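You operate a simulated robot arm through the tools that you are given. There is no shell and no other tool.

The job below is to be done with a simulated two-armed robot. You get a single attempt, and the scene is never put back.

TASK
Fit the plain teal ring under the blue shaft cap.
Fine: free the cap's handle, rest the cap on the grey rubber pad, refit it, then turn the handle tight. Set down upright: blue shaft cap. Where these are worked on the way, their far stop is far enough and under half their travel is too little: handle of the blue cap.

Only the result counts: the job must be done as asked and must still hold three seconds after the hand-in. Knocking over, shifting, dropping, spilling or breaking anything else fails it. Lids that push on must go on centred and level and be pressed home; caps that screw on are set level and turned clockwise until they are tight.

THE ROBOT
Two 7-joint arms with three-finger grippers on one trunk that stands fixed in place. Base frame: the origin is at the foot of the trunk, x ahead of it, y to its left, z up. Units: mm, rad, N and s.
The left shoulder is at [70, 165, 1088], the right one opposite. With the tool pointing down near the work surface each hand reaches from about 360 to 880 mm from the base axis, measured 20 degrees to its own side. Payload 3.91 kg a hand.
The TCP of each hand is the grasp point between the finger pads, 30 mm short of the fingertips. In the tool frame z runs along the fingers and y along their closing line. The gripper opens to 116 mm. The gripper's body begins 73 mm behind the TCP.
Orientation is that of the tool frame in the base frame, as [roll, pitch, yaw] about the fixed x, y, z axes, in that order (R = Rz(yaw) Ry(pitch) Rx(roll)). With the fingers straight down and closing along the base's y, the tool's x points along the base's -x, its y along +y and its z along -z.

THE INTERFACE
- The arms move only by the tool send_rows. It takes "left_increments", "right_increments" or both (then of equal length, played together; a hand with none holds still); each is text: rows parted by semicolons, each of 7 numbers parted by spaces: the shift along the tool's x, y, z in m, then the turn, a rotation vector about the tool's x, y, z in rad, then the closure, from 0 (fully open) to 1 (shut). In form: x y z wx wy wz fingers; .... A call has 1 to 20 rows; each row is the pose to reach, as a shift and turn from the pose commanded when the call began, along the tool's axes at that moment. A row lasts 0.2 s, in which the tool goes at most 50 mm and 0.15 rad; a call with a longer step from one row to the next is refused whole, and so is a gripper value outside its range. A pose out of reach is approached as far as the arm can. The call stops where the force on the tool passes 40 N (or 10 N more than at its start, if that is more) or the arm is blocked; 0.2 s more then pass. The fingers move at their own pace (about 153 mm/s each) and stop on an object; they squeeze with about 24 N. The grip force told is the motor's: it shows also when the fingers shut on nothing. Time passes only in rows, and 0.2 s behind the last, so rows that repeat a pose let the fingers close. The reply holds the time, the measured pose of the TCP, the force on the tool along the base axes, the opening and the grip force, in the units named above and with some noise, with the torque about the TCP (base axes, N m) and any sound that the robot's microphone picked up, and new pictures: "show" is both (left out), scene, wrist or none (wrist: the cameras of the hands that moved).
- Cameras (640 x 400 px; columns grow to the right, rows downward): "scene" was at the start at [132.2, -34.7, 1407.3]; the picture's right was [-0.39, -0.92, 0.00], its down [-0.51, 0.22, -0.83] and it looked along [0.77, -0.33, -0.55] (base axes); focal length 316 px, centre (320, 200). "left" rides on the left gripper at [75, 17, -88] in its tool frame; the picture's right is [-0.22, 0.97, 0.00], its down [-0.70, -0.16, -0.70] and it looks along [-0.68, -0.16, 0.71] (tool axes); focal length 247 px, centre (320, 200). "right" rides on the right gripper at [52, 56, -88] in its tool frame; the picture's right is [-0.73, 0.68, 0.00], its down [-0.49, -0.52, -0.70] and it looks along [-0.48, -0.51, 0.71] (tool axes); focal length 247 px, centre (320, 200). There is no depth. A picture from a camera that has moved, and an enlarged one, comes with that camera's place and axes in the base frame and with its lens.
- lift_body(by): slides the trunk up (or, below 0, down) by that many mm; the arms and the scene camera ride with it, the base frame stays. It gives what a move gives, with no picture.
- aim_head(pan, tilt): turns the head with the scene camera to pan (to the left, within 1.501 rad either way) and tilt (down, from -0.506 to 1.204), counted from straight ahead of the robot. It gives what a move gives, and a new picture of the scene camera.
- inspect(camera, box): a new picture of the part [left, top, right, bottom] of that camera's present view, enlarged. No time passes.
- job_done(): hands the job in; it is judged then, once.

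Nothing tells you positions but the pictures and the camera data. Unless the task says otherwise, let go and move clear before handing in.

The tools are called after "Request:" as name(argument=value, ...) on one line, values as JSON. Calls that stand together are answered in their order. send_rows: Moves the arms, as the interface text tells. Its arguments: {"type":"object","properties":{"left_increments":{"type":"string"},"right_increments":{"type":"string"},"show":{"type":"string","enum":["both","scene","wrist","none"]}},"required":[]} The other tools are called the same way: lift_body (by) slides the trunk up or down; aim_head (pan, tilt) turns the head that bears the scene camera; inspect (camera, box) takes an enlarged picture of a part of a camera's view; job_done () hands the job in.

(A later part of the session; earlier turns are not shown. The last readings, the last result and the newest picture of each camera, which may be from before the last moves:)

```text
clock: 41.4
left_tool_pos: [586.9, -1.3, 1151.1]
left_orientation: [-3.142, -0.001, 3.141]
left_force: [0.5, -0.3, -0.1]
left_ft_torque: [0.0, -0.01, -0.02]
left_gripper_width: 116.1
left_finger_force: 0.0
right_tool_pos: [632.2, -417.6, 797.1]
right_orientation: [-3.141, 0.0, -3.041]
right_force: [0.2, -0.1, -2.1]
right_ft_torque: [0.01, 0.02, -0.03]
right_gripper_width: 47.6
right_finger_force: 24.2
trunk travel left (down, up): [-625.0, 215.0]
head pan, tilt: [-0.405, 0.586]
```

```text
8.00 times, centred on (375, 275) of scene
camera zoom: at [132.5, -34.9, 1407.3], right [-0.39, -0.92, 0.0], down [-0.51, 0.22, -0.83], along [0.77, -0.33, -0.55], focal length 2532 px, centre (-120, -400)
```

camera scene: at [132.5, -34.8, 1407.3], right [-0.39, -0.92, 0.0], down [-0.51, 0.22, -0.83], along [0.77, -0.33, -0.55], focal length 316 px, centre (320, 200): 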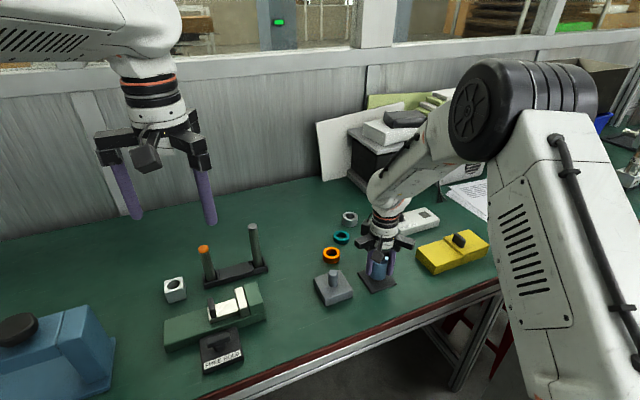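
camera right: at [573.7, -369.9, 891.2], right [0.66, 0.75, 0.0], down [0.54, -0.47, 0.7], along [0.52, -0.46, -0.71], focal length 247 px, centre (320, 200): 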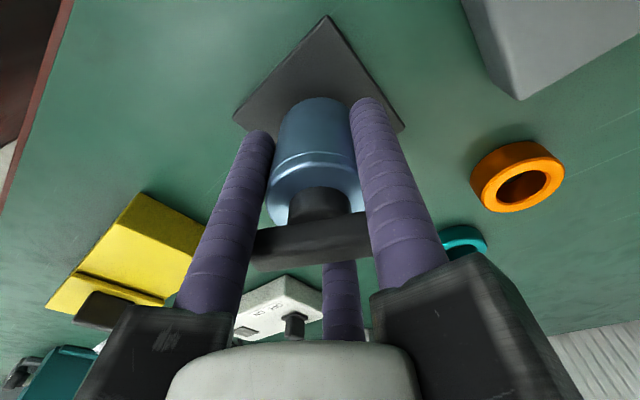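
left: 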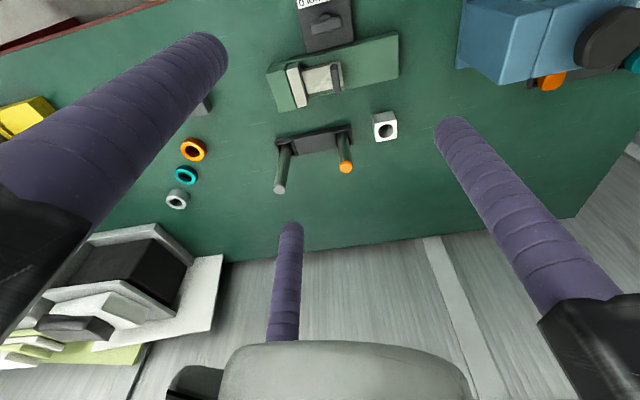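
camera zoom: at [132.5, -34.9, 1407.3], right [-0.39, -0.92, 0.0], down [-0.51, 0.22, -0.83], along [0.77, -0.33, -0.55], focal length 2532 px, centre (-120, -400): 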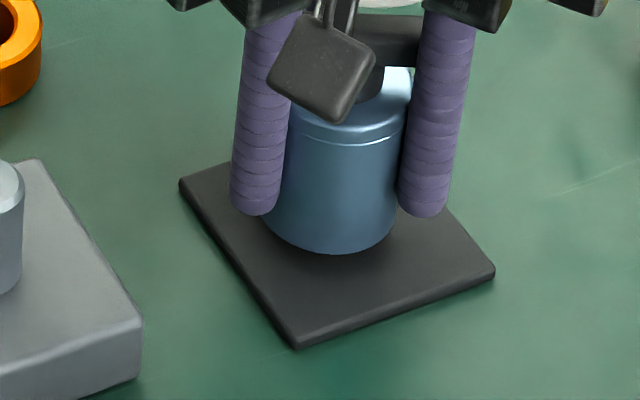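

There is no contact yet, so I'll continue down in small steps.

Request:
send_rows(right_increments="0 0 0.0015 0 0 0 1; 0 0 0.0015 0 0 0 1", show="none")

Request:
send_rows(right_increments="0 0 0.0015 0 0 0 1; 0 0 0.0015 0 0 0 1", show="none")

Request:
send_rows(right_increments="0 0 0.0015 0 0 0 1; 0 0 0.0015 0 0 0 1", show="none")

```text
clock: 42.0
left_tool_pos: [587.1, -3.2, 1153.1]
left_orientation: [3.14, 0.001, -3.142]
left_force: [-0.1, -0.5, 0.7]
left_ft_torque: [0.03, -0.01, -0.01]
left_gripper_width: 115.8
left_finger_force: 0.1
right_tool_pos: [632.7, -416.9, 796.2]
right_orientation: [-3.139, 0.0, -3.041]
right_force: [0.6, -1.0, -2.8]
right_ft_torque: [0.0, 0.0, 0.0]
right_gripper_width: 47.7
right_finger_force: 24.1
trunk travel left (down, up): [-625.0, 215.0]
head pan, tilt: [-0.405, 0.586]
```

```text
clock: 42.6
left_tool_pos: [586.8, -2.5, 1152.8]
left_orientation: [-3.141, 0.0, 3.141]
left_force: [0.1, -0.2, -0.8]
left_ft_torque: [0.03, 0.01, 0.0]
left_gripper_width: 115.8
left_finger_force: 0.0
right_tool_pos: [633.7, -416.7, 796.4]
right_orientation: [-3.141, -0.001, -3.042]
right_force: [0.0, -0.7, -3.0]
right_ft_torque: [0.0, 0.0, 0.0]
right_gripper_width: 47.6
right_finger_force: 24.1
trunk travel left (down, up): [-625.0, 215.0]
head pan, tilt: [-0.405, 0.586]
```

```text
clock: 43.2
left_tool_pos: [587.1, -3.6, 1152.1]
left_orientation: [-3.14, 0.002, -3.142]
left_force: [-0.2, 0.9, -0.1]
left_ft_torque: [0.01, -0.04, -0.01]
left_gripper_width: 115.9
left_finger_force: 0.2
right_tool_pos: [633.6, -417.2, 792.8]
right_orientation: [3.141, 0.002, -3.042]
right_force: [0.1, -0.3, -1.2]
right_ft_torque: [0.01, -0.01, -0.02]
right_gripper_width: 47.5
right_finger_force: 23.6
trunk travel left (down, up): [-625.0, 215.0]
head pan, tilt: [-0.405, 0.586]
```

Request:
send_rows(right_increments="0 0 0.0015 0 0 0 1; 0 0 0.0015 0 0 0 1", show="none")

Request:
inspect(camera="scene", box=[345, 250, 405, 300])

```text
clock: 43.8
left_tool_pos: [587.0, -3.0, 1152.9]
left_orientation: [-3.141, 0.0, -3.141]
left_force: [-0.8, -0.5, -0.8]
left_ft_torque: [0.0, 0.0, 0.01]
left_gripper_width: 115.9
left_finger_force: 0.0
right_tool_pos: [632.6, -416.9, 792.1]
right_orientation: [3.14, 0.0, -3.043]
right_force: [0.4, -0.6, -2.2]
right_ft_torque: [-0.02, 0.02, 0.0]
right_gripper_width: 47.2
right_finger_force: 24.0
trunk travel left (down, up): [-625.0, 215.0]
head pan, tilt: [-0.405, 0.586]
```

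```text
8.00 times, centred on (375, 275) of scene
camera zoom: at [132.5, -34.8, 1407.3], right [-0.39, -0.92, 0.0], down [-0.51, 0.22, -0.83], along [0.77, -0.33, -0.55], focal length 2532 px, centre (-120, -400)
```

zoom: 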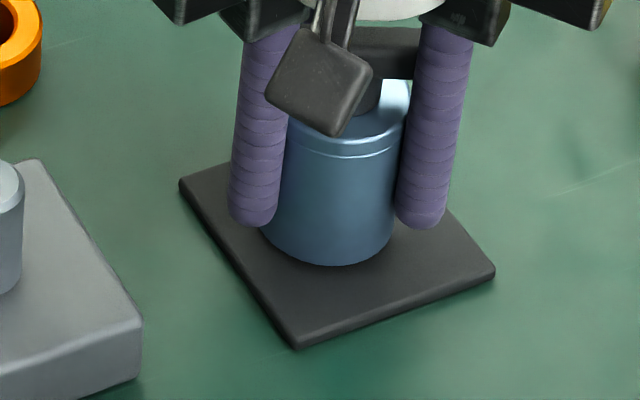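

Request:
send_rows(right_increments="0 0 0.0015 0 0 0 1; 0 0 0.0015 0 0 0 1", show="none")

Request:
send_rows(right_increments="0 0 0.0015 0 0 0 1; 0 0 0.0015 0 0 0 1", show="none")

Request:
send_rows(right_increments="0 0 0.001 0 0 0 1; 0 0 0.001 0 0 0 1", show="none")

```text
clock: 44.4
left_tool_pos: [587.0, -2.6, 1152.9]
left_orientation: [-3.14, -0.001, 3.14]
left_force: [0.3, -0.3, 0.3]
left_ft_torque: [0.0, 0.02, 0.04]
left_gripper_width: 116.0
left_finger_force: 0.2
right_tool_pos: [634.4, -416.5, 791.3]
right_orientation: [-3.14, -0.001, -3.041]
right_force: [0.2, -0.7, 0.2]
right_ft_torque: [-0.04, -0.03, 0.02]
right_gripper_width: 47.4
right_finger_force: 24.1
trunk travel left (down, up): [-625.0, 215.0]
head pan, tilt: [-0.405, 0.586]
```

```text
clock: 45.0
left_tool_pos: [585.0, -1.7, 1153.0]
left_orientation: [3.142, 0.0, 3.141]
left_force: [-0.5, 0.2, 0.0]
left_ft_torque: [-0.03, -0.01, 0.0]
left_gripper_width: 115.9
left_finger_force: 0.0
right_tool_pos: [632.9, -416.5, 789.9]
right_orientation: [-3.14, 0.002, -3.042]
right_force: [-1.6, -1.4, 8.9]
right_ft_torque: [-0.07, -0.11, -0.02]
right_gripper_width: 47.3
right_finger_force: 23.6
trunk travel left (down, up): [-625.0, 215.0]
head pan, tilt: [-0.405, 0.586]
```

```text
clock: 45.6
left_tool_pos: [585.6, -0.7, 1153.9]
left_orientation: [3.141, 0.0, -3.14]
left_force: [0.0, 0.0, 0.6]
left_ft_torque: [0.0, 0.02, 0.01]
left_gripper_width: 116.2
left_finger_force: 0.0
right_tool_pos: [633.5, -416.0, 790.1]
right_orientation: [-3.14, 0.004, -3.043]
right_force: [-0.9, -1.2, 15.9]
right_ft_torque: [0.09, 0.07, 0.0]
right_gripper_width: 47.4
right_finger_force: 24.1
trunk travel left (down, up): [-625.0, 215.0]
head pan, tilt: [-0.405, 0.586]
```

Contact is made: the cap rests on the pad at TCP z≈790.5. I'll relieve the load, open the fingers and rise straight up.

Request:
send_rows(right_increments="0 0 -0.0015 0 0 0 1; 0 0 -0.0015 0 0 0 0.55; 0 0 -0.0015 0 0 0 0.5; 0 0 -0.0015 0 0 0 0.3; 0 0 -0.0015 0 0 0 0; 0 0 -0.0015 0 0 0 0; 0 0 -0.03 0 0 0 0; 0 0 -0.07 0 0 0 0; 0 0 -0.11 0 0 0 0; 0 0 -0.15 0 0 0 0", show="both")

Request:
inspect(camera="scene", box=[345, 240, 405, 300])

```text
clock: 47.8
left_tool_pos: [586.2, -3.4, 1152.8]
left_orientation: [-3.142, 0.0, -3.141]
left_force: [-0.6, -0.3, -0.5]
left_ft_torque: [-0.03, -0.02, 0.03]
left_gripper_width: 116.0
left_finger_force: 0.1
right_tool_pos: [634.4, -416.0, 939.5]
right_orientation: [3.141, 0.0, -3.043]
right_force: [-0.4, -0.3, 0.6]
right_ft_torque: [0.03, 0.02, 0.01]
right_gripper_width: 115.9
right_finger_force: 0.0
trunk travel left (down, up): [-625.0, 215.0]
head pan, tilt: [-0.405, 0.586]
camera scene: at [131.0, -33.9, 1407.4], right [-0.39, -0.92, 0.0], down [-0.51, 0.22, -0.83], along [0.77, -0.33, -0.55], focal length 316 px, centre (320, 200)
camera right: at [576.8, -365.7, 1026.8], right [0.66, 0.75, 0.0], down [0.54, -0.47, 0.7], along [0.53, -0.46, -0.71], focal length 247 px, centre (320, 200)
```

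scene: 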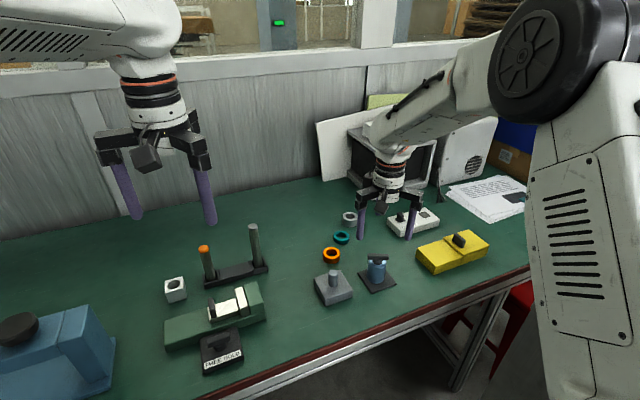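
right: 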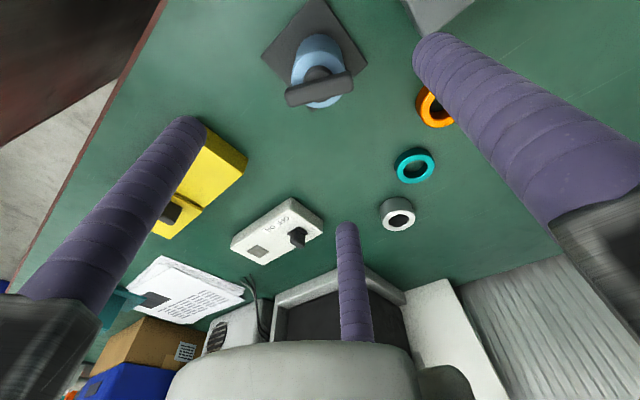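

```text
6.67 times, centred on (375, 270) of scene
camera zoom: at [131.0, -33.9, 1407.4], right [-0.39, -0.92, 0.0], down [-0.51, 0.22, -0.83], along [0.77, -0.33, -0.55], focal length 2110 px, centre (-47, -267)
```

zoom: 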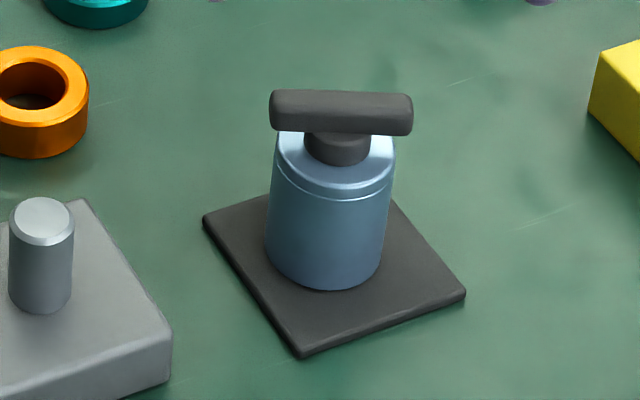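

The cap stands upright near the pad centre. Next is the teal ring, so I'll zoom in on the rings from both cameras to locate it.

Request:
inspect(camera="right", box=[360, 60, 480, 240])

Request:
inspect(camera="scene", box=[315, 205, 365, 265])

Request:
inspect(camera="left", box=[160, 120, 220, 220])

```text
2.22 times, centred on (420, 150) of right
camera zoom: at [576.8, -365.7, 1026.8], right [0.66, 0.75, 0.0], down [0.54, -0.47, 0.7], along [0.53, -0.46, -0.71], focal length 549 px, centre (98, 311)
```

zoom: 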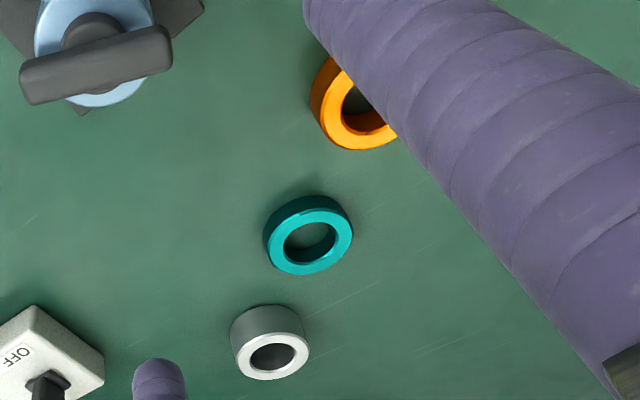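

```text
6.67 times, centred on (340, 235) of scene
camera zoom: at [131.0, -33.9, 1407.4], right [-0.39, -0.92, 0.0], down [-0.51, 0.22, -0.83], along [0.77, -0.33, -0.55], focal length 2110 px, centre (187, -33)
```

zoom: 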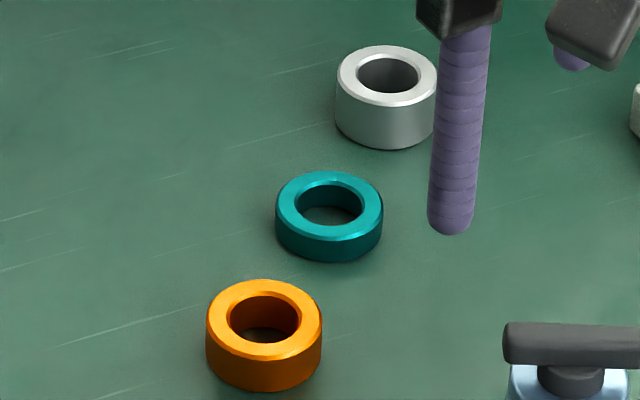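

```text
4.00 times, centred on (190, 170) of left
camera zoom: at [512.0, 15.2, 1241.9], right [0.22, 0.97, 0.0], down [0.7, -0.16, 0.7], along [0.68, -0.16, -0.71], focal length 988 px, centre (840, 320)
```

zoom: 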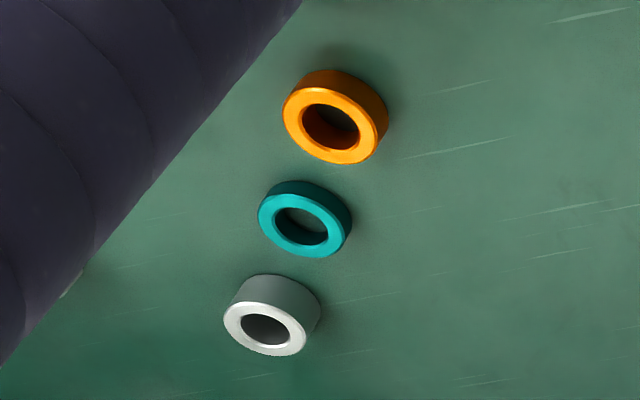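

All three cameras agree on the teal ring at about (824.5, -406), with its top near z=750 and an outer diameter of about 51 mm; the neighbouring rings have roughly 42 mm gaps. It is near the edge of reach, so I'll move above it at height and see whether the pose is attained.

Request:
send_rows(right_increments="-0.038 -0.0019 0 0 0 0 0; -0.076 -0.0038 0 0 0 0 0; -0.114 -0.0056 0.01 0 0 0 0.2; -0.152 -0.0075 0.03 0 0 0 0.4; -0.1905 -0.0094 0.05 0 0 0 0.4; -0.1905 -0.0094 0.08 0 0 0 0.4; -0.1905 -0.0094 0.08 0 0 0 0.4", show="both")

Request:
inspect(camera="right", box=[200, 0, 440, 200])

Request:
inspect(camera="scene", box=[310, 190, 380, 260])

```text
clock: 49.4
left_tool_pos: [586.7, 0.6, 1153.5]
left_orientation: [-3.139, 0.0, -3.14]
left_force: [0.3, 0.1, 0.6]
left_ft_torque: [-0.02, -0.04, 0.02]
left_gripper_width: 115.8
left_finger_force: 0.0
right_tool_pos: [815.0, -406.3, 861.1]
right_orientation: [-3.138, -0.001, -3.043]
right_force: [-0.4, 0.1, 0.5]
right_ft_torque: [-0.01, -0.01, 0.04]
right_gripper_width: 69.6
right_finger_force: 0.0
right hand out of reach, approached as far as the arm can: row 5, 6, 7
trunk travel left (down, up): [-625.0, 215.0]
head pan, tilt: [-0.405, 0.586]
camera scene: at [131.1, -33.0, 1407.5], right [-0.39, -0.92, 0.0], down [-0.51, 0.22, -0.83], along [0.77, -0.33, -0.55], focal length 316 px, centre (320, 200)
camera right: at [756.4, -356.5, 948.0], right [0.66, 0.75, 0.0], down [0.54, -0.47, 0.7], along [0.53, -0.46, -0.71], focal length 247 px, centre (320, 200)
```

scene: 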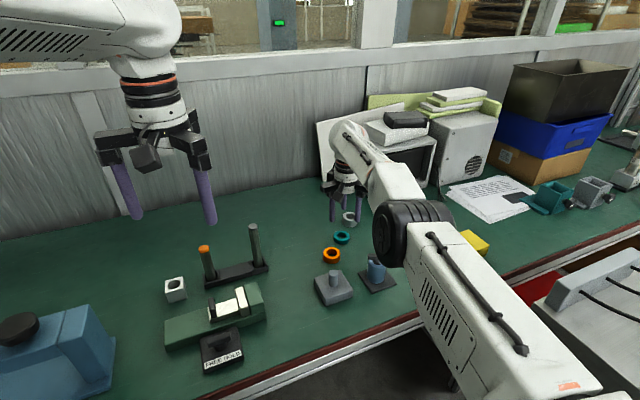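
right: 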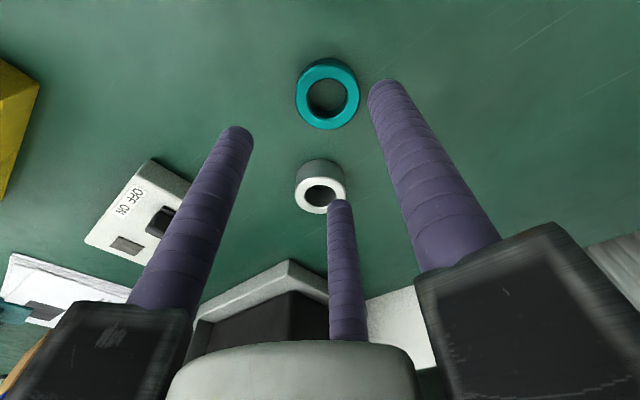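

```text
2.00 times, centred on (320, 100) of right
camera zoom: at [756.4, -356.5, 948.0], right [0.66, 0.75, 0.0], down [0.54, -0.47, 0.7], along [0.53, -0.46, -0.71], focal length 494 px, centre (320, 400)
```

zoom: 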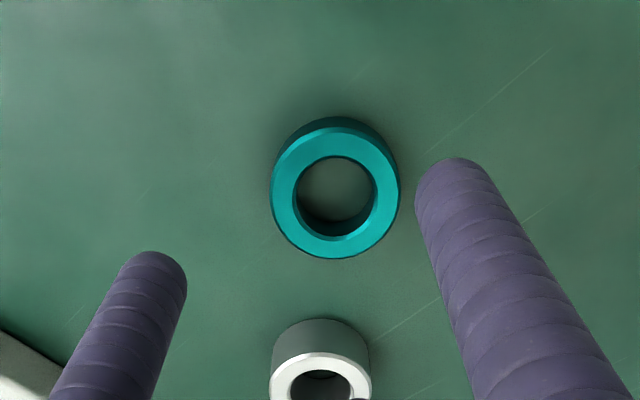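

```text
5.71 times, centred on (345, 225) of scene
camera zoom: at [131.1, -33.0, 1407.5], right [-0.39, -0.92, 0.0], down [-0.51, 0.22, -0.83], along [0.77, -0.33, -0.55], focal length 1809 px, centre (177, 57)
```

zoom: 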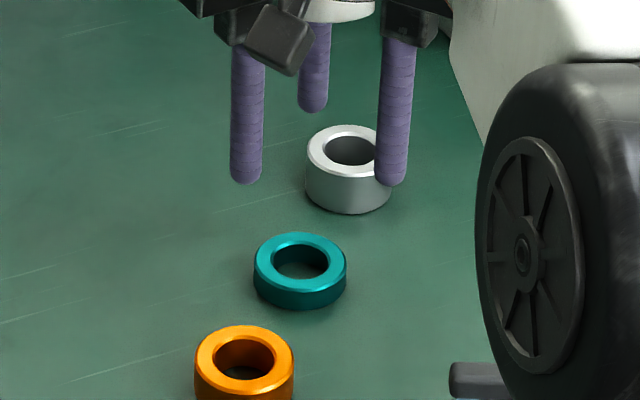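

The arm stops about 10 mm short here, at (815, -406, 861). Lowering the trunk about 110 mm and tilting the tool a few degrees outward should give the reach, so I'll first pull back and up.

Request:
send_rows(right_increments="0.02 0 -0.03 0 0 0 0.4; 0.05 0 -0.06 0 0 0 0.4; 0.05 0 -0.06 0 0 0 0.4", show="none")

Request:
lift_body(by=-110)

Request:
send_rows(right_increments="0 0 0 0 0 0 0.4; 0 0 0 0 0 0 0.4", show="both")

```text
clock: 50.2
left_tool_pos: [587.5, -3.7, 1151.3]
left_orientation: [-3.141, 0.001, 3.14]
left_force: [-0.1, -0.8, 0.6]
left_ft_torque: [0.04, 0.02, 0.03]
left_gripper_width: 116.0
left_finger_force: 0.2
right_tool_pos: [807.6, -421.6, 914.9]
right_orientation: [3.139, -0.001, -3.046]
right_force: [0.8, 0.9, -0.2]
right_ft_torque: [-0.01, 0.0, -0.01]
right_gripper_width: 69.4
right_finger_force: 0.1
right hand out of reach, approached as far as the arm can: row 1, 2, 3
trunk travel left (down, up): [-625.0, 215.0]
head pan, tilt: [-0.405, 0.586]
```

```text
clock: 51.6
left_tool_pos: [586.0, -2.2, 1041.8]
left_orientation: [3.141, 0.0, 3.14]
left_force: [0.5, -0.8, -0.5]
left_ft_torque: [0.01, -0.02, -0.03]
left_gripper_width: 116.0
left_finger_force: 0.1
right_tool_pos: [807.5, -422.1, 804.3]
right_orientation: [3.141, -0.002, -3.043]
right_force: [-0.7, 0.0, 0.5]
right_ft_torque: [0.0, -0.01, 0.03]
right_gripper_width: 69.7
right_finger_force: 0.0
trunk travel left (down, up): [-515.0, 325.0]
head pan, tilt: [-0.405, 0.586]
```

```text
clock: 52.2
left_tool_pos: [586.6, -2.9, 1042.4]
left_orientation: [-3.142, -0.001, -3.14]
left_force: [0.2, 0.0, -0.2]
left_ft_torque: [0.02, 0.03, -0.01]
left_gripper_width: 116.2
left_finger_force: 0.0
right_tool_pos: [808.2, -422.2, 805.3]
right_orientation: [-3.141, -0.002, -3.04]
right_force: [0.6, 0.5, -0.8]
right_ft_torque: [-0.02, 0.03, -0.01]
right_gripper_width: 69.9
right_finger_force: 0.0
trunk travel left (down, up): [-515.0, 325.0]
head pan, tilt: [-0.405, 0.586]
camera scene: at [132.2, -34.7, 1297.3], right [-0.39, -0.92, 0.0], down [-0.51, 0.22, -0.83], along [0.77, -0.33, -0.55], focal length 316 px, centre (320, 200)
camera right: at [750.4, -370.5, 892.7], right [0.66, 0.75, 0.0], down [0.54, -0.47, 0.7], along [0.52, -0.46, -0.72], focal length 247 px, centre (320, 200)
```

scene: 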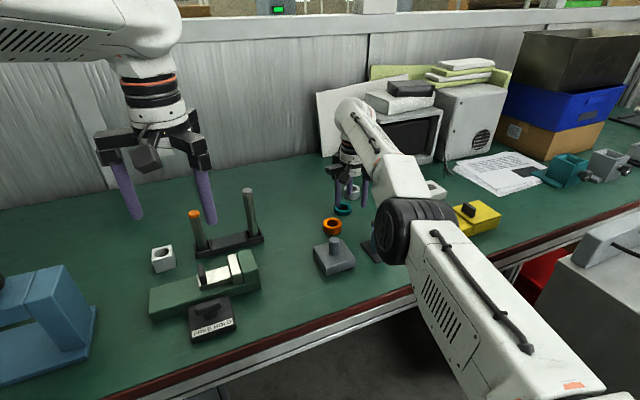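
right: 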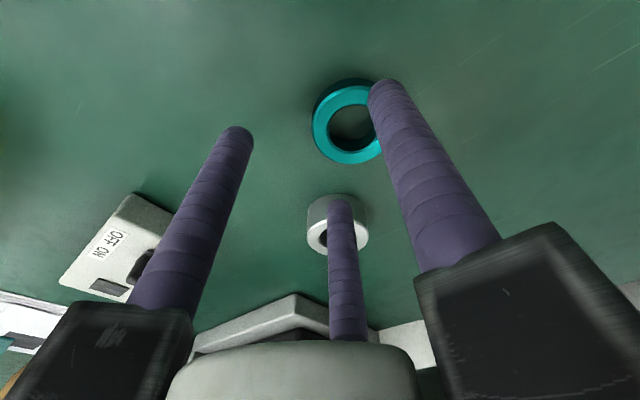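

The hand is now at (808, -422, 805) with the trunk 110 mm lower, and the elbow stays well above the cap. I'll refine the ring's position from both cameras before the tilted approach.

Request:
inspect(camera="right", box=[270, 50, 430, 270])

Request:
inspect(camera="scene", box=[315, 160, 375, 240])

```text
1.82 times, centred on (350, 160) of right
camera zoom: at [750.4, -370.5, 892.7], right [0.66, 0.75, 0.0], down [0.54, -0.47, 0.7], along [0.52, -0.46, -0.72], focal length 449 px, centre (266, 273)
```

zoom: 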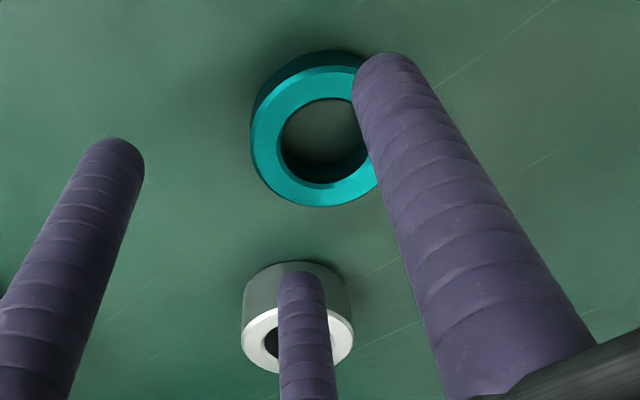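

```text
5.00 times, centred on (345, 200) of scene
camera zoom: at [132.2, -34.7, 1297.3], right [-0.39, -0.92, 0.0], down [-0.51, 0.22, -0.83], along [0.77, -0.33, -0.55], focal length 1583 px, centre (195, 200)
```

zoom: 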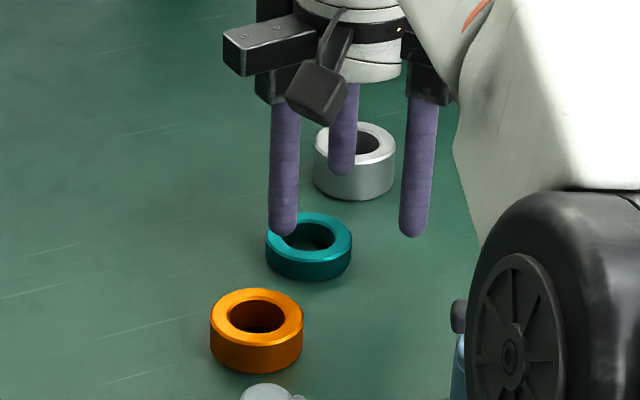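

The combined estimate puts the ring near (822, -406.5). I'll move over it, tilt about 4.6° outward and lower to TCP z≈775, with the fingers open to about 70 mm.

Request:
send_rows(right_increments="-0.007 0.0074 0 0.0159 -0.0367 0 0.4; -0.014 0.0148 0 0.0318 -0.0734 0 0.4; -0.014 0.0148 0 0.0318 -0.0734 0 0.4; -0.014 0.0148 0.015 0.0318 -0.0734 0 0.4; -0.014 0.0148 0.025 0.0318 -0.0734 0 0.4; -0.014 0.0148 0.025 0.0318 -0.0734 0 0.4", show="both")

Request:
inspect(camera="right", box=[230, 50, 430, 230])

Request:
inspect(camera="scene", box=[315, 160, 375, 240])

```text
clock: 53.6
left_tool_pos: [586.5, -1.9, 1042.2]
left_orientation: [-3.14, 0.001, 3.141]
left_force: [0.3, -0.5, -1.0]
left_ft_torque: [0.0, 0.0, -0.02]
left_gripper_width: 115.9
left_finger_force: 0.0
right_tool_pos: [830.6, -407.5, 779.4]
right_orientation: [-3.11, 0.069, -3.042]
right_force: [-0.5, -0.3, -0.2]
right_ft_torque: [0.04, -0.01, -0.02]
right_gripper_width: 69.4
right_finger_force: 0.1
right hand out of reach, approached as far as the arm can: row 1, 2, 3, 4, 5, 6
trunk travel left (down, up): [-515.0, 325.0]
head pan, tilt: [-0.405, 0.586]
camera scene: at [132.3, -34.7, 1297.3], right [-0.39, -0.92, 0.0], down [-0.51, 0.22, -0.83], along [0.77, -0.33, -0.55], focal length 316 px, centre (320, 200)
camera right: at [766.4, -354.9, 862.0], right [0.66, 0.75, 0.03], down [0.48, -0.46, 0.75], along [0.57, -0.48, -0.66], focal length 247 px, centre (320, 200)
```

scene: 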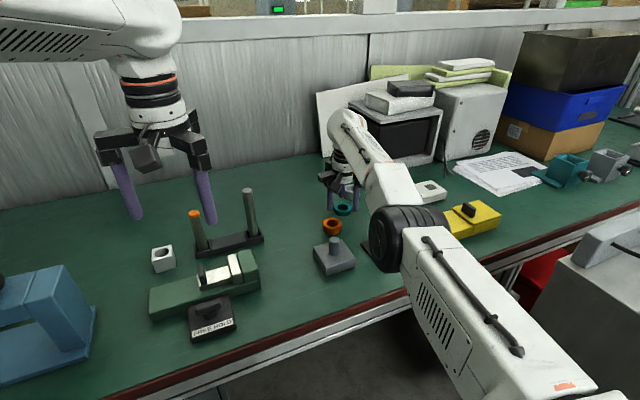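
right: 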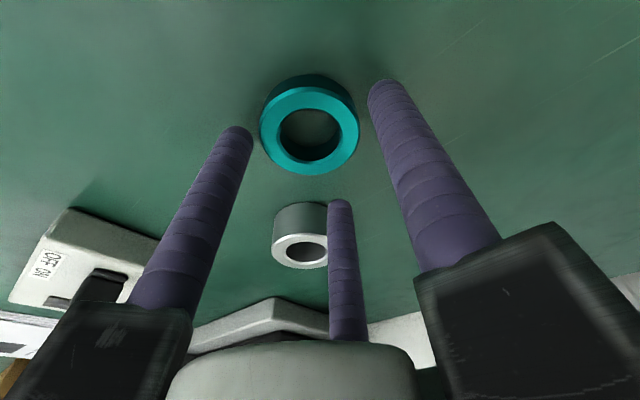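

```text
2.22 times, centred on (330, 140) of right
camera zoom: at [766.4, -354.9, 862.0], right [0.66, 0.75, 0.03], down [0.48, -0.46, 0.75], along [0.57, -0.48, -0.66], focal length 549 px, centre (298, 333)
```

zoom: 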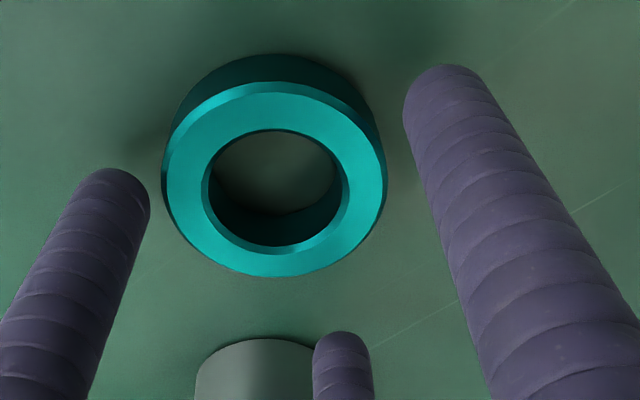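

```text
5.00 times, centred on (345, 200) of scene
camera zoom: at [132.3, -34.7, 1297.3], right [-0.39, -0.92, 0.0], down [-0.51, 0.22, -0.83], along [0.77, -0.33, -0.55], focal length 1583 px, centre (195, 200)
```

zoom: 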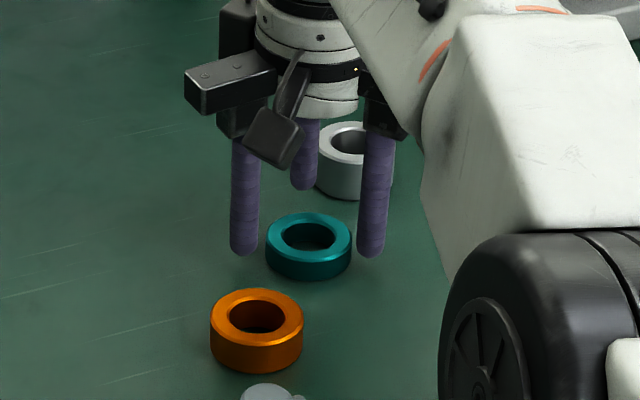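

The pose came out about 10 mm further out than intended because the arm is near full stretch, though the fingers do straddle the ring. I'll re-check the pose with a hold to see whether it settles.

Request:
send_rows(right_increments="0 0 0 0 0 0 0.4; 0 0 0 0 0 0 0.4; 0 0 0 0 0 0 0.4", show="none")

```text
clock: 54.4
left_tool_pos: [586.4, -1.2, 1041.4]
left_orientation: [-3.141, 0.001, 3.141]
left_force: [0.6, 1.1, -0.3]
left_ft_torque: [0.01, 0.04, 0.04]
left_gripper_width: 115.8
left_finger_force: 0.0
right_tool_pos: [829.6, -408.2, 779.3]
right_orientation: [-3.11, 0.07, -3.042]
right_force: [-0.6, 0.1, 0.9]
right_ft_torque: [0.01, 0.01, 0.0]
right_gripper_width: 69.7
right_finger_force: 0.1
trunk travel left (down, up): [-515.0, 325.0]
head pan, tilt: [-0.405, 0.586]
```

The commanded pose resets to what was reached; the arm is near its straight-elbow singularity, so inward moves converge slowly. I'll command the roughly 8 mm inward correction over several rows to let it converge.

Request:
send_rows(right_increments="0.004 0.001 0 0 0 0 0.4; 0.0085 0.0018 0 0 0 0 0.4; 0.0085 0.0018 0 0 0 0 0.4; 0.0085 0.0018 0 0 0 0 0.4; 0.0085 0.0018 0 0 0 0 0.4; 0.0085 0.0018 0 0 0 0 0.4", show="none")

Request:
inspect(camera="right", box=[230, 50, 430, 230])

Request:
inspect(camera="scene", box=[315, 160, 375, 240])

```text
clock: 55.8
left_tool_pos: [587.5, -3.2, 1042.5]
left_orientation: [3.141, 0.0, -3.14]
left_force: [-0.7, 0.1, 0.1]
left_ft_torque: [0.01, 0.01, 0.0]
left_gripper_width: 116.0
left_finger_force: 0.1
right_tool_pos: [830.2, -407.2, 779.7]
right_orientation: [-3.109, 0.071, -3.042]
right_force: [0.1, -0.6, -0.6]
right_ft_torque: [-0.01, 0.02, 0.01]
right_gripper_width: 69.6
right_finger_force: 0.1
right hand out of reach, approached as far as the arm can: row 1, 2, 3, 4, 5, 6
trunk travel left (down, up): [-515.0, 325.0]
head pan, tilt: [-0.405, 0.586]
```

```text
2.22 times, centred on (330, 140) of right
camera zoom: at [766.6, -354.6, 861.3], right [0.66, 0.75, 0.03], down [0.48, -0.46, 0.75], along [0.57, -0.48, -0.66], focal length 549 px, centre (298, 333)
```

zoom: 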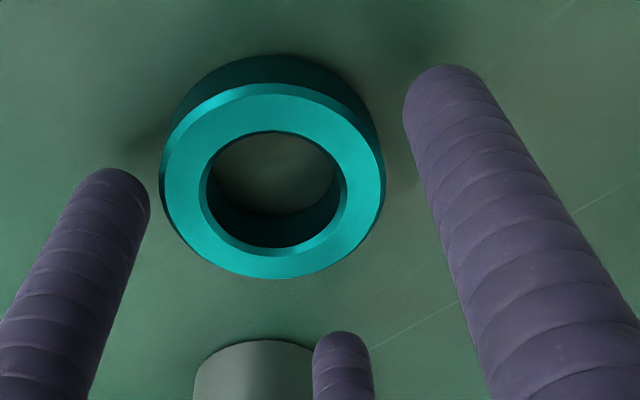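

```text
5.00 times, centred on (345, 200) of scene
camera zoom: at [132.3, -34.7, 1297.3], right [-0.39, -0.92, 0.0], down [-0.51, 0.22, -0.83], along [0.77, -0.33, -0.55], focal length 1583 px, centre (195, 200)
```

zoom: 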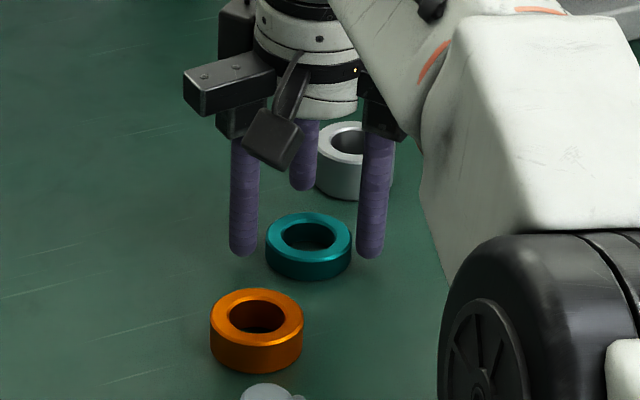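

The arm is stuck radially at full stretch, but the wrist joints can still swing the fingertips inward. I'll reduce the tilt while shifting the TCP by the matching amount, so the elbow needn't move, and then use the trunk for vertical motion.

Request:
send_rows(right_increments="0.0038 0.0017 -0.0003 -0.011 0.0252 0 0.4; 0.0077 0.0034 -0.0006 -0.0219 0.0504 0 0.4; 0.0077 0.0034 -0.0006 -0.0219 0.0504 0 0.4; 0.0077 0.0034 -0.0006 -0.0219 0.0504 0 0.4", show="none")

Request:
inspect(camera="right", box=[230, 50, 430, 230])

Request:
inspect(camera="scene", box=[315, 160, 375, 240])

```text
clock: 56.8
left_tool_pos: [587.2, -3.4, 1043.1]
left_orientation: [-3.141, 0.0, 3.14]
left_force: [1.0, -0.3, -0.5]
left_ft_torque: [0.0, -0.02, -0.02]
left_gripper_width: 116.0
left_finger_force: 0.0
right_tool_pos: [820.4, -404.4, 779.8]
right_orientation: [-3.132, 0.022, -3.042]
right_force: [0.6, -0.2, 0.1]
right_ft_torque: [0.0, 0.0, 0.03]
right_gripper_width: 69.4
right_finger_force: 0.0
trunk travel left (down, up): [-515.0, 325.0]
head pan, tilt: [-0.405, 0.586]
```

```text
2.22 times, centred on (330, 140) of right
camera zoom: at [761.1, -353.3, 865.0], right [0.66, 0.75, 0.01], down [0.52, -0.47, 0.71], along [0.54, -0.47, -0.7], focal length 549 px, centre (298, 333)
```

zoom: 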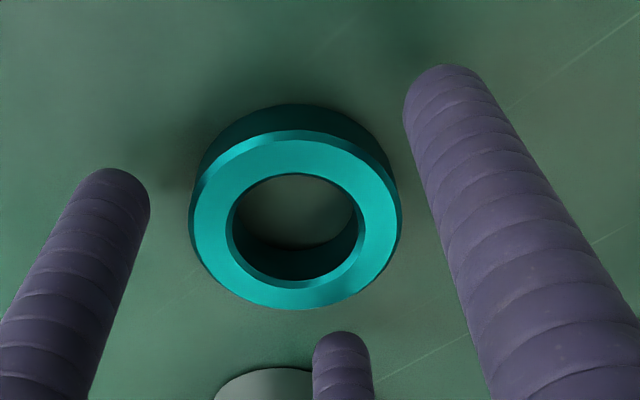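

```text
5.00 times, centred on (345, 200) of scene
camera zoom: at [132.3, -34.7, 1297.3], right [-0.39, -0.92, 0.0], down [-0.51, 0.22, -0.83], along [0.77, -0.33, -0.55], focal length 1583 px, centre (195, 200)
```

zoom: 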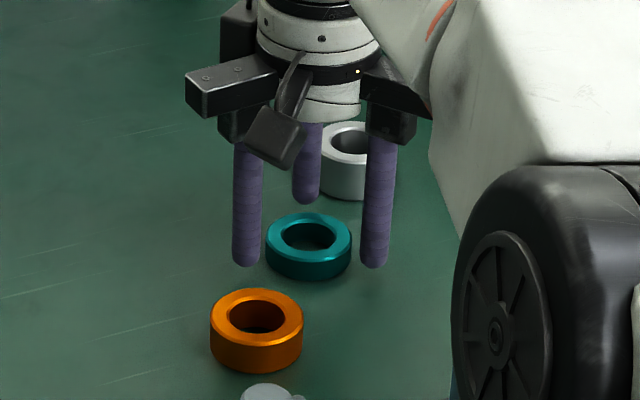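

The fingers are now centred on the teal ring; the projected tool axis falls within 1 mm of its centre. I'll lower with the trunk so the arm's configuration doesn't change.

Request:
lift_body(by=-8)

Request:
inspect(camera="scene", box=[315, 160, 375, 240])

Request:
inspect(camera="right", box=[230, 50, 430, 230])

```text
clock: 57.4
left_tool_pos: [586.7, -2.4, 1034.0]
left_orientation: [-3.141, -0.001, 3.141]
left_force: [-0.7, -0.2, -0.2]
left_ft_torque: [0.0, 0.01, 0.03]
left_gripper_width: 116.1
left_finger_force: 0.0
right_tool_pos: [820.1, -404.8, 771.7]
right_orientation: [-3.133, 0.02, -3.041]
right_force: [-0.8, -0.1, 0.4]
right_ft_torque: [0.0, 0.01, -0.01]
right_gripper_width: 69.4
right_finger_force: 0.0
trunk travel left (down, up): [-507.0, 333.0]
head pan, tilt: [-0.405, 0.586]
```

```text
5.00 times, centred on (345, 200) of scene
camera zoom: at [132.1, -34.6, 1289.3], right [-0.39, -0.92, 0.0], down [-0.51, 0.22, -0.83], along [0.77, -0.33, -0.55], focal length 1583 px, centre (195, 200)
```

zoom: 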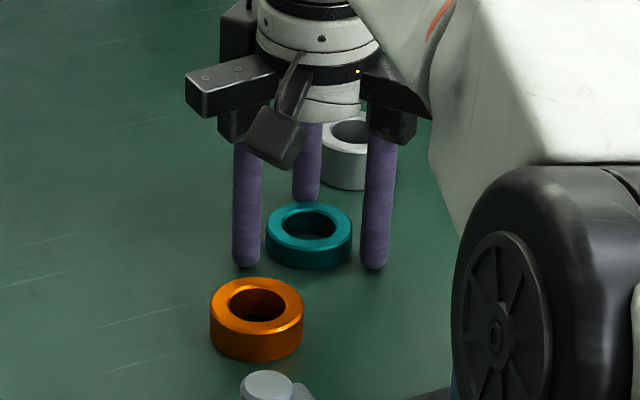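

```text
2.22 times, centred on (330, 140) of right
camera zoom: at [760.9, -353.2, 857.1], right [0.66, 0.75, 0.01], down [0.52, -0.47, 0.72], along [0.54, -0.47, -0.7], focal length 549 px, centre (298, 333)
```

zoom: 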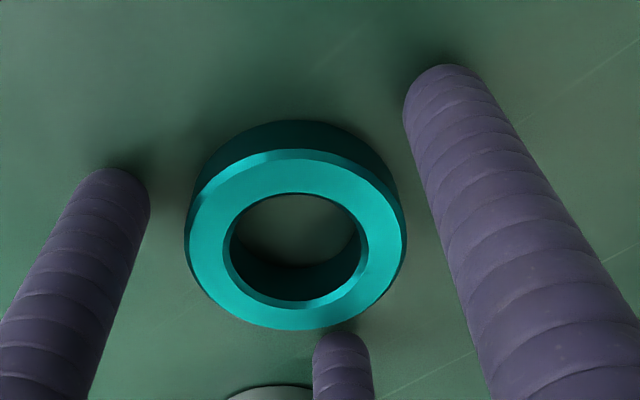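

Request:
lift_body(by=-2.5)

Request:
send_rows(right_increments="0 0 0 0 0 0 0.45; 0 0 0 0 0 0 0.5; 0 0 0 0 0 0 0.53; 0 0 0 0 0 0 0.56; 0 0 0 0 0 0 0.58; 0 0 0 0 0 0 0.6", show="none")

Request:
inspect(camera="right", box=[230, 50, 430, 230])

Request:
inspect(camera="scene", box=[315, 160, 375, 240])

```text
clock: 57.9
left_tool_pos: [585.9, -2.5, 1032.7]
left_orientation: [3.14, 0.0, -3.141]
left_force: [0.0, -1.1, -0.3]
left_ft_torque: [-0.01, -0.02, 0.0]
left_gripper_width: 116.0
left_finger_force: 0.1
right_tool_pos: [820.8, -405.5, 770.0]
right_orientation: [-3.132, 0.025, -3.041]
right_force: [0.1, -0.4, 7.3]
right_ft_torque: [-0.19, 0.23, 0.01]
right_gripper_width: 69.6
right_finger_force: 0.1
trunk travel left (down, up): [-505.0, 335.0]
head pan, tilt: [-0.405, 0.586]
```

```text
clock: 59.3
left_tool_pos: [585.5, -2.1, 1032.7]
left_orientation: [3.141, 0.001, -3.141]
left_force: [-0.6, 0.6, 0.0]
left_ft_torque: [-0.02, 0.01, -0.01]
left_gripper_width: 116.1
left_finger_force: 0.1
right_tool_pos: [819.4, -404.3, 770.3]
right_orientation: [-3.133, 0.024, -3.043]
right_force: [-0.7, -2.5, 10.3]
right_ft_torque: [-0.05, 0.09, 0.0]
right_gripper_width: 50.4
right_finger_force: 23.7
trunk travel left (down, up): [-505.0, 335.0]
head pan, tilt: [-0.405, 0.586]
```

```text
2.22 times, centred on (330, 140) of right
camera zoom: at [760.6, -352.5, 856.2], right [0.66, 0.75, 0.01], down [0.52, -0.47, 0.72], along [0.54, -0.47, -0.7], focal length 549 px, centre (298, 333)
```

zoom: 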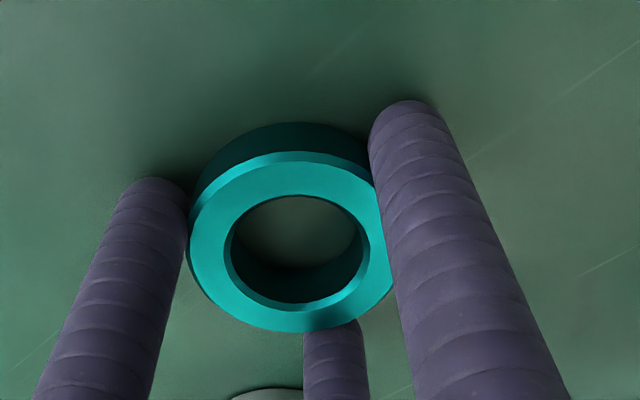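

```text
5.00 times, centred on (345, 200) of scene
camera zoom: at [130.9, -34.2, 1287.0], right [-0.39, -0.92, 0.0], down [-0.51, 0.22, -0.83], along [0.77, -0.33, -0.55], focal length 1583 px, centre (195, 200)
```

zoom: 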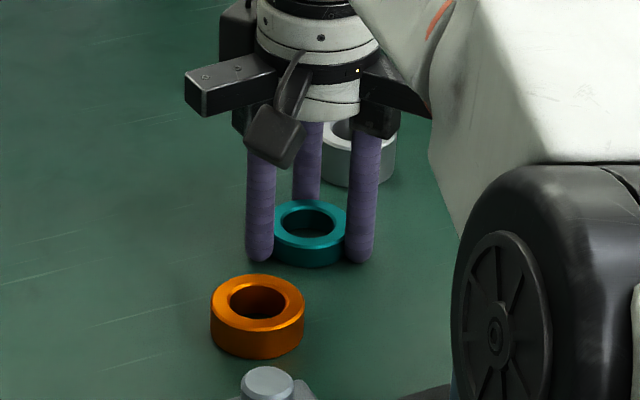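

The ring is gripped at 50.4 mm, with the fingertips at the table (z≈740). I'll raise it with the trunk and check that it comes along.

Request:
send_rows(right_increments="0 0 0 0 0 0 1; 0 0 0 0 0 0 1", show="none")

Request:
lift_body(by=20)

Request:
inspect(camera="scene", box=[315, 160, 375, 240])

Request:
inspect(camera="right", box=[230, 50, 430, 230])

```text
clock: 59.9
left_tool_pos: [586.6, -1.5, 1033.5]
left_orientation: [-3.141, 0.001, -3.141]
left_force: [0.4, -0.3, -0.9]
left_ft_torque: [0.01, -0.01, -0.01]
left_gripper_width: 115.8
left_finger_force: 0.1
right_tool_pos: [820.9, -402.6, 770.2]
right_orientation: [-3.131, 0.024, -3.042]
right_force: [2.6, -1.4, 12.1]
right_ft_torque: [-0.02, -0.02, 0.08]
right_gripper_width: 50.4
right_finger_force: 23.5
trunk travel left (down, up): [-505.0, 335.0]
head pan, tilt: [-0.405, 0.586]
```

```text
clock: 60.6
left_tool_pos: [587.8, -1.6, 1052.2]
left_orientation: [-3.141, 0.0, 3.141]
left_force: [-0.4, -0.1, 0.4]
left_ft_torque: [0.0, 0.0, -0.03]
left_gripper_width: 116.0
left_finger_force: 0.1
right_tool_pos: [820.7, -404.0, 787.4]
right_orientation: [-3.131, 0.019, -3.044]
right_force: [0.5, -0.2, -0.1]
right_ft_torque: [0.01, -0.01, -0.03]
right_gripper_width: 50.6
right_finger_force: 23.9
trunk travel left (down, up): [-525.0, 315.0]
head pan, tilt: [-0.405, 0.586]
```

```text
5.00 times, centred on (345, 200) of scene
camera zoom: at [132.7, -34.8, 1306.7], right [-0.39, -0.92, 0.0], down [-0.51, 0.22, -0.83], along [0.77, -0.33, -0.55], focal length 1583 px, centre (195, 200)
```

zoom: 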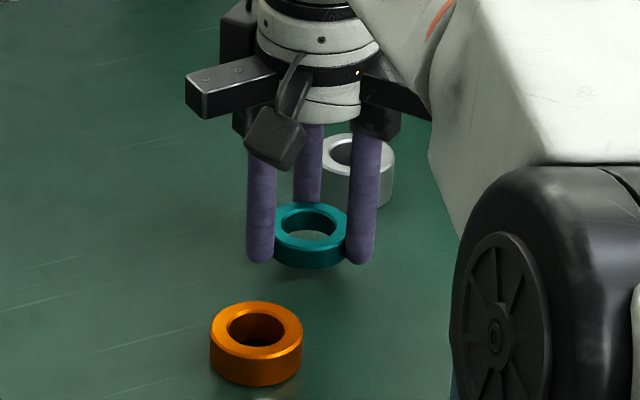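

```text
2.22 times, centred on (330, 140) of right
camera zoom: at [761.2, -353.3, 873.4], right [0.66, 0.75, 0.01], down [0.52, -0.47, 0.71], along [0.54, -0.47, -0.7], focal length 549 px, centre (298, 333)
```

zoom: 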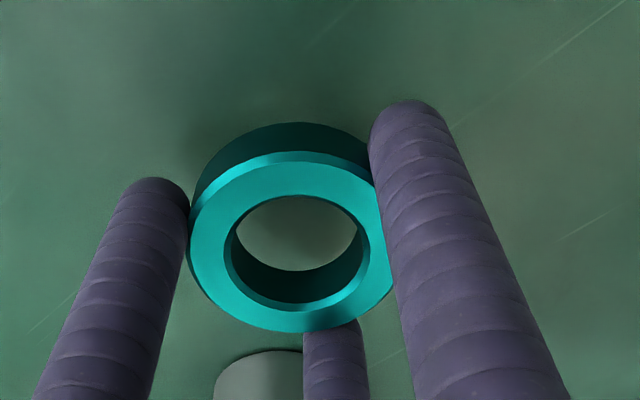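

The ring is held securely. I'll raise the trunk back to its original height and then retract toward the shaft.

Request:
lift_body(by=100)

Request:
send_rows(right_increments="0.04 0 -0.01 0 0 0 1; 0.08 0.005 -0.02 0 0 0 1; 0.08 0.005 -0.02 0 0 0 1", show="both")

```text
clock: 61.9
left_tool_pos: [587.2, -2.4, 1152.8]
left_orientation: [3.141, -0.001, -3.141]
left_force: [0.1, -0.8, 0.5]
left_ft_torque: [0.02, 0.02, 0.03]
left_gripper_width: 116.0
left_finger_force: 0.2
right_tool_pos: [820.7, -404.9, 887.7]
right_orientation: [-3.132, 0.022, -3.042]
right_force: [-1.1, 0.1, -0.4]
right_ft_torque: [0.0, 0.05, -0.02]
right_gripper_width: 50.4
right_finger_force: 24.2
trunk travel left (down, up): [-625.0, 215.0]
head pan, tilt: [-0.405, 0.586]
```

```text
clock: 62.7
left_tool_pos: [587.7, -1.7, 1152.2]
left_orientation: [3.141, -0.001, 3.139]
left_force: [0.5, -0.1, -0.2]
left_ft_torque: [0.01, -0.01, -0.02]
left_gripper_width: 116.0
left_finger_force: 0.0
right_tool_pos: [813.0, -424.2, 912.7]
right_orientation: [-3.133, 0.018, -3.042]
right_force: [0.8, -0.4, -1.1]
right_ft_torque: [0.05, -0.01, 0.03]
right_gripper_width: 50.4
right_finger_force: 24.2
right hand out of reach, approached as far as the arm can: row 1, 2, 3
trunk travel left (down, up): [-625.0, 215.0]
head pan, tilt: [-0.405, 0.586]
camera scene: at [132.8, -34.8, 1406.7], right [-0.39, -0.92, 0.0], down [-0.51, 0.22, -0.83], along [0.77, -0.33, -0.55], focal length 316 px, centre (320, 200)
camera right: at [753.7, -372.4, 999.3], right [0.66, 0.75, 0.01], down [0.52, -0.47, 0.71], along [0.54, -0.47, -0.7], focal length 247 px, centre (320, 200)
```

scene: 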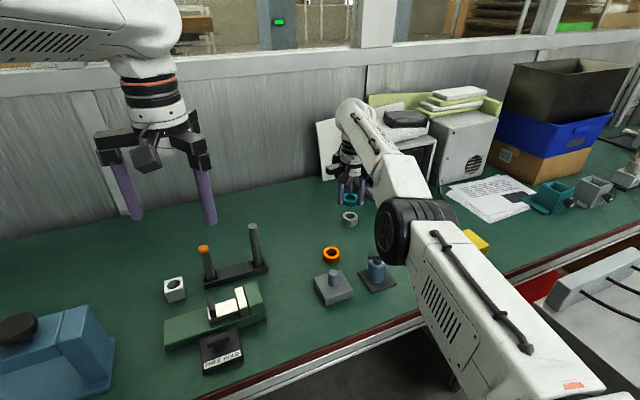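
right: 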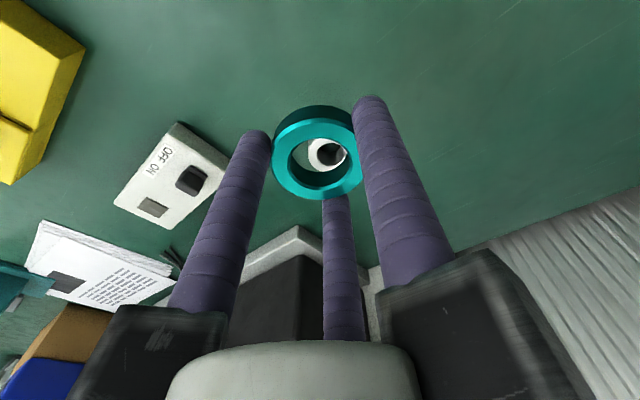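

The arm slides along its reach limit instead of folding. The elbow bends up and outward, so a move down and toward +y should fold it. I'll raise the trunk for room and try that.

Request:
lift_body(by=100)

Request:
send_rows(right_increments="0.005 0.02 0.02 0 0 0 1; 0.01 0.04 0.04 0 0 0 1; 0.015 0.06 0.06 0 0 0 1; 0.02 0.08 0.08 0 0 0 1; 0.02 0.08 0.08 0 0 0 1", show="both")

```text
clock: 64.0
left_tool_pos: [587.2, -2.0, 1251.3]
left_orientation: [3.141, -0.001, 3.141]
left_force: [-0.2, -0.6, 1.1]
left_ft_torque: [0.0, 0.01, 0.01]
left_gripper_width: 115.9
left_finger_force: 0.0
right_tool_pos: [813.4, -424.1, 1012.9]
right_orientation: [-3.133, 0.021, -3.042]
right_force: [0.8, -0.3, -1.0]
right_ft_torque: [-0.01, 0.03, -0.02]
right_gripper_width: 50.5
right_finger_force: 23.7
trunk travel left (down, up): [-725.0, 115.0]
head pan, tilt: [-0.405, 0.586]
```

```text
clock: 65.2
left_tool_pos: [586.1, -2.2, 1251.2]
left_orientation: [-3.141, 0.001, 3.141]
left_force: [0.0, -0.2, 1.0]
left_ft_torque: [0.0, -0.05, -0.05]
left_gripper_width: 115.9
left_finger_force: 0.1
right_tool_pos: [826.2, -355.1, 931.7]
right_orientation: [-3.133, 0.016, -3.045]
right_force: [0.3, 0.2, 0.2]
right_ft_torque: [0.04, -0.02, 0.0]
right_gripper_width: 50.4
right_finger_force: 23.9
right hand out of reach, approached as far as the arm can: row 1, 2, 3, 4, 5
trunk travel left (down, up): [-725.0, 115.0]
head pan, tilt: [-0.405, 0.586]
camera scene: at [132.1, -35.2, 1506.8], right [-0.39, -0.92, 0.0], down [-0.51, 0.22, -0.83], along [0.77, -0.33, -0.55], focal length 316 px, centre (320, 200)
camera right: at [768.0, -302.7, 1018.6], right [0.66, 0.75, 0.01], down [0.52, -0.47, 0.71], along [0.54, -0.47, -0.7], focal length 247 px, centre (320, 200)
```

scene: 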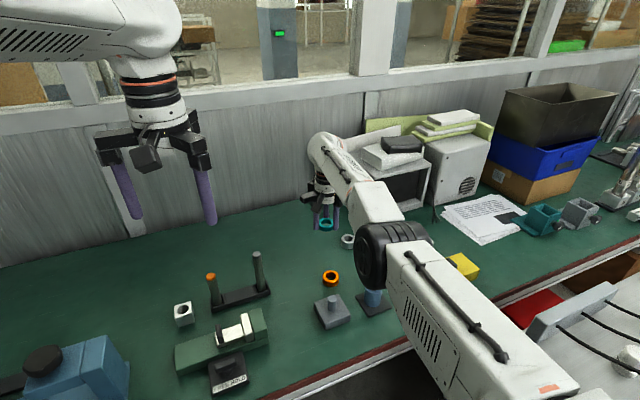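
right: 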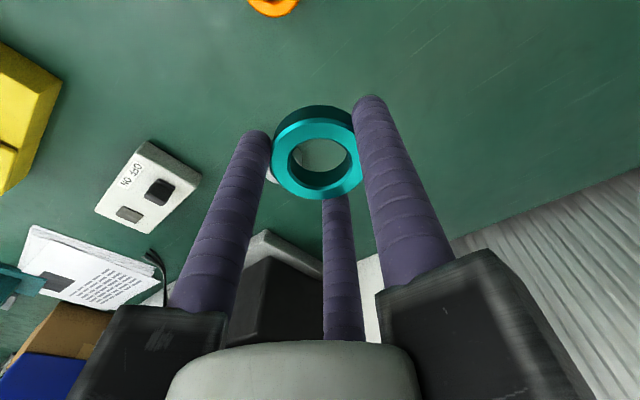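

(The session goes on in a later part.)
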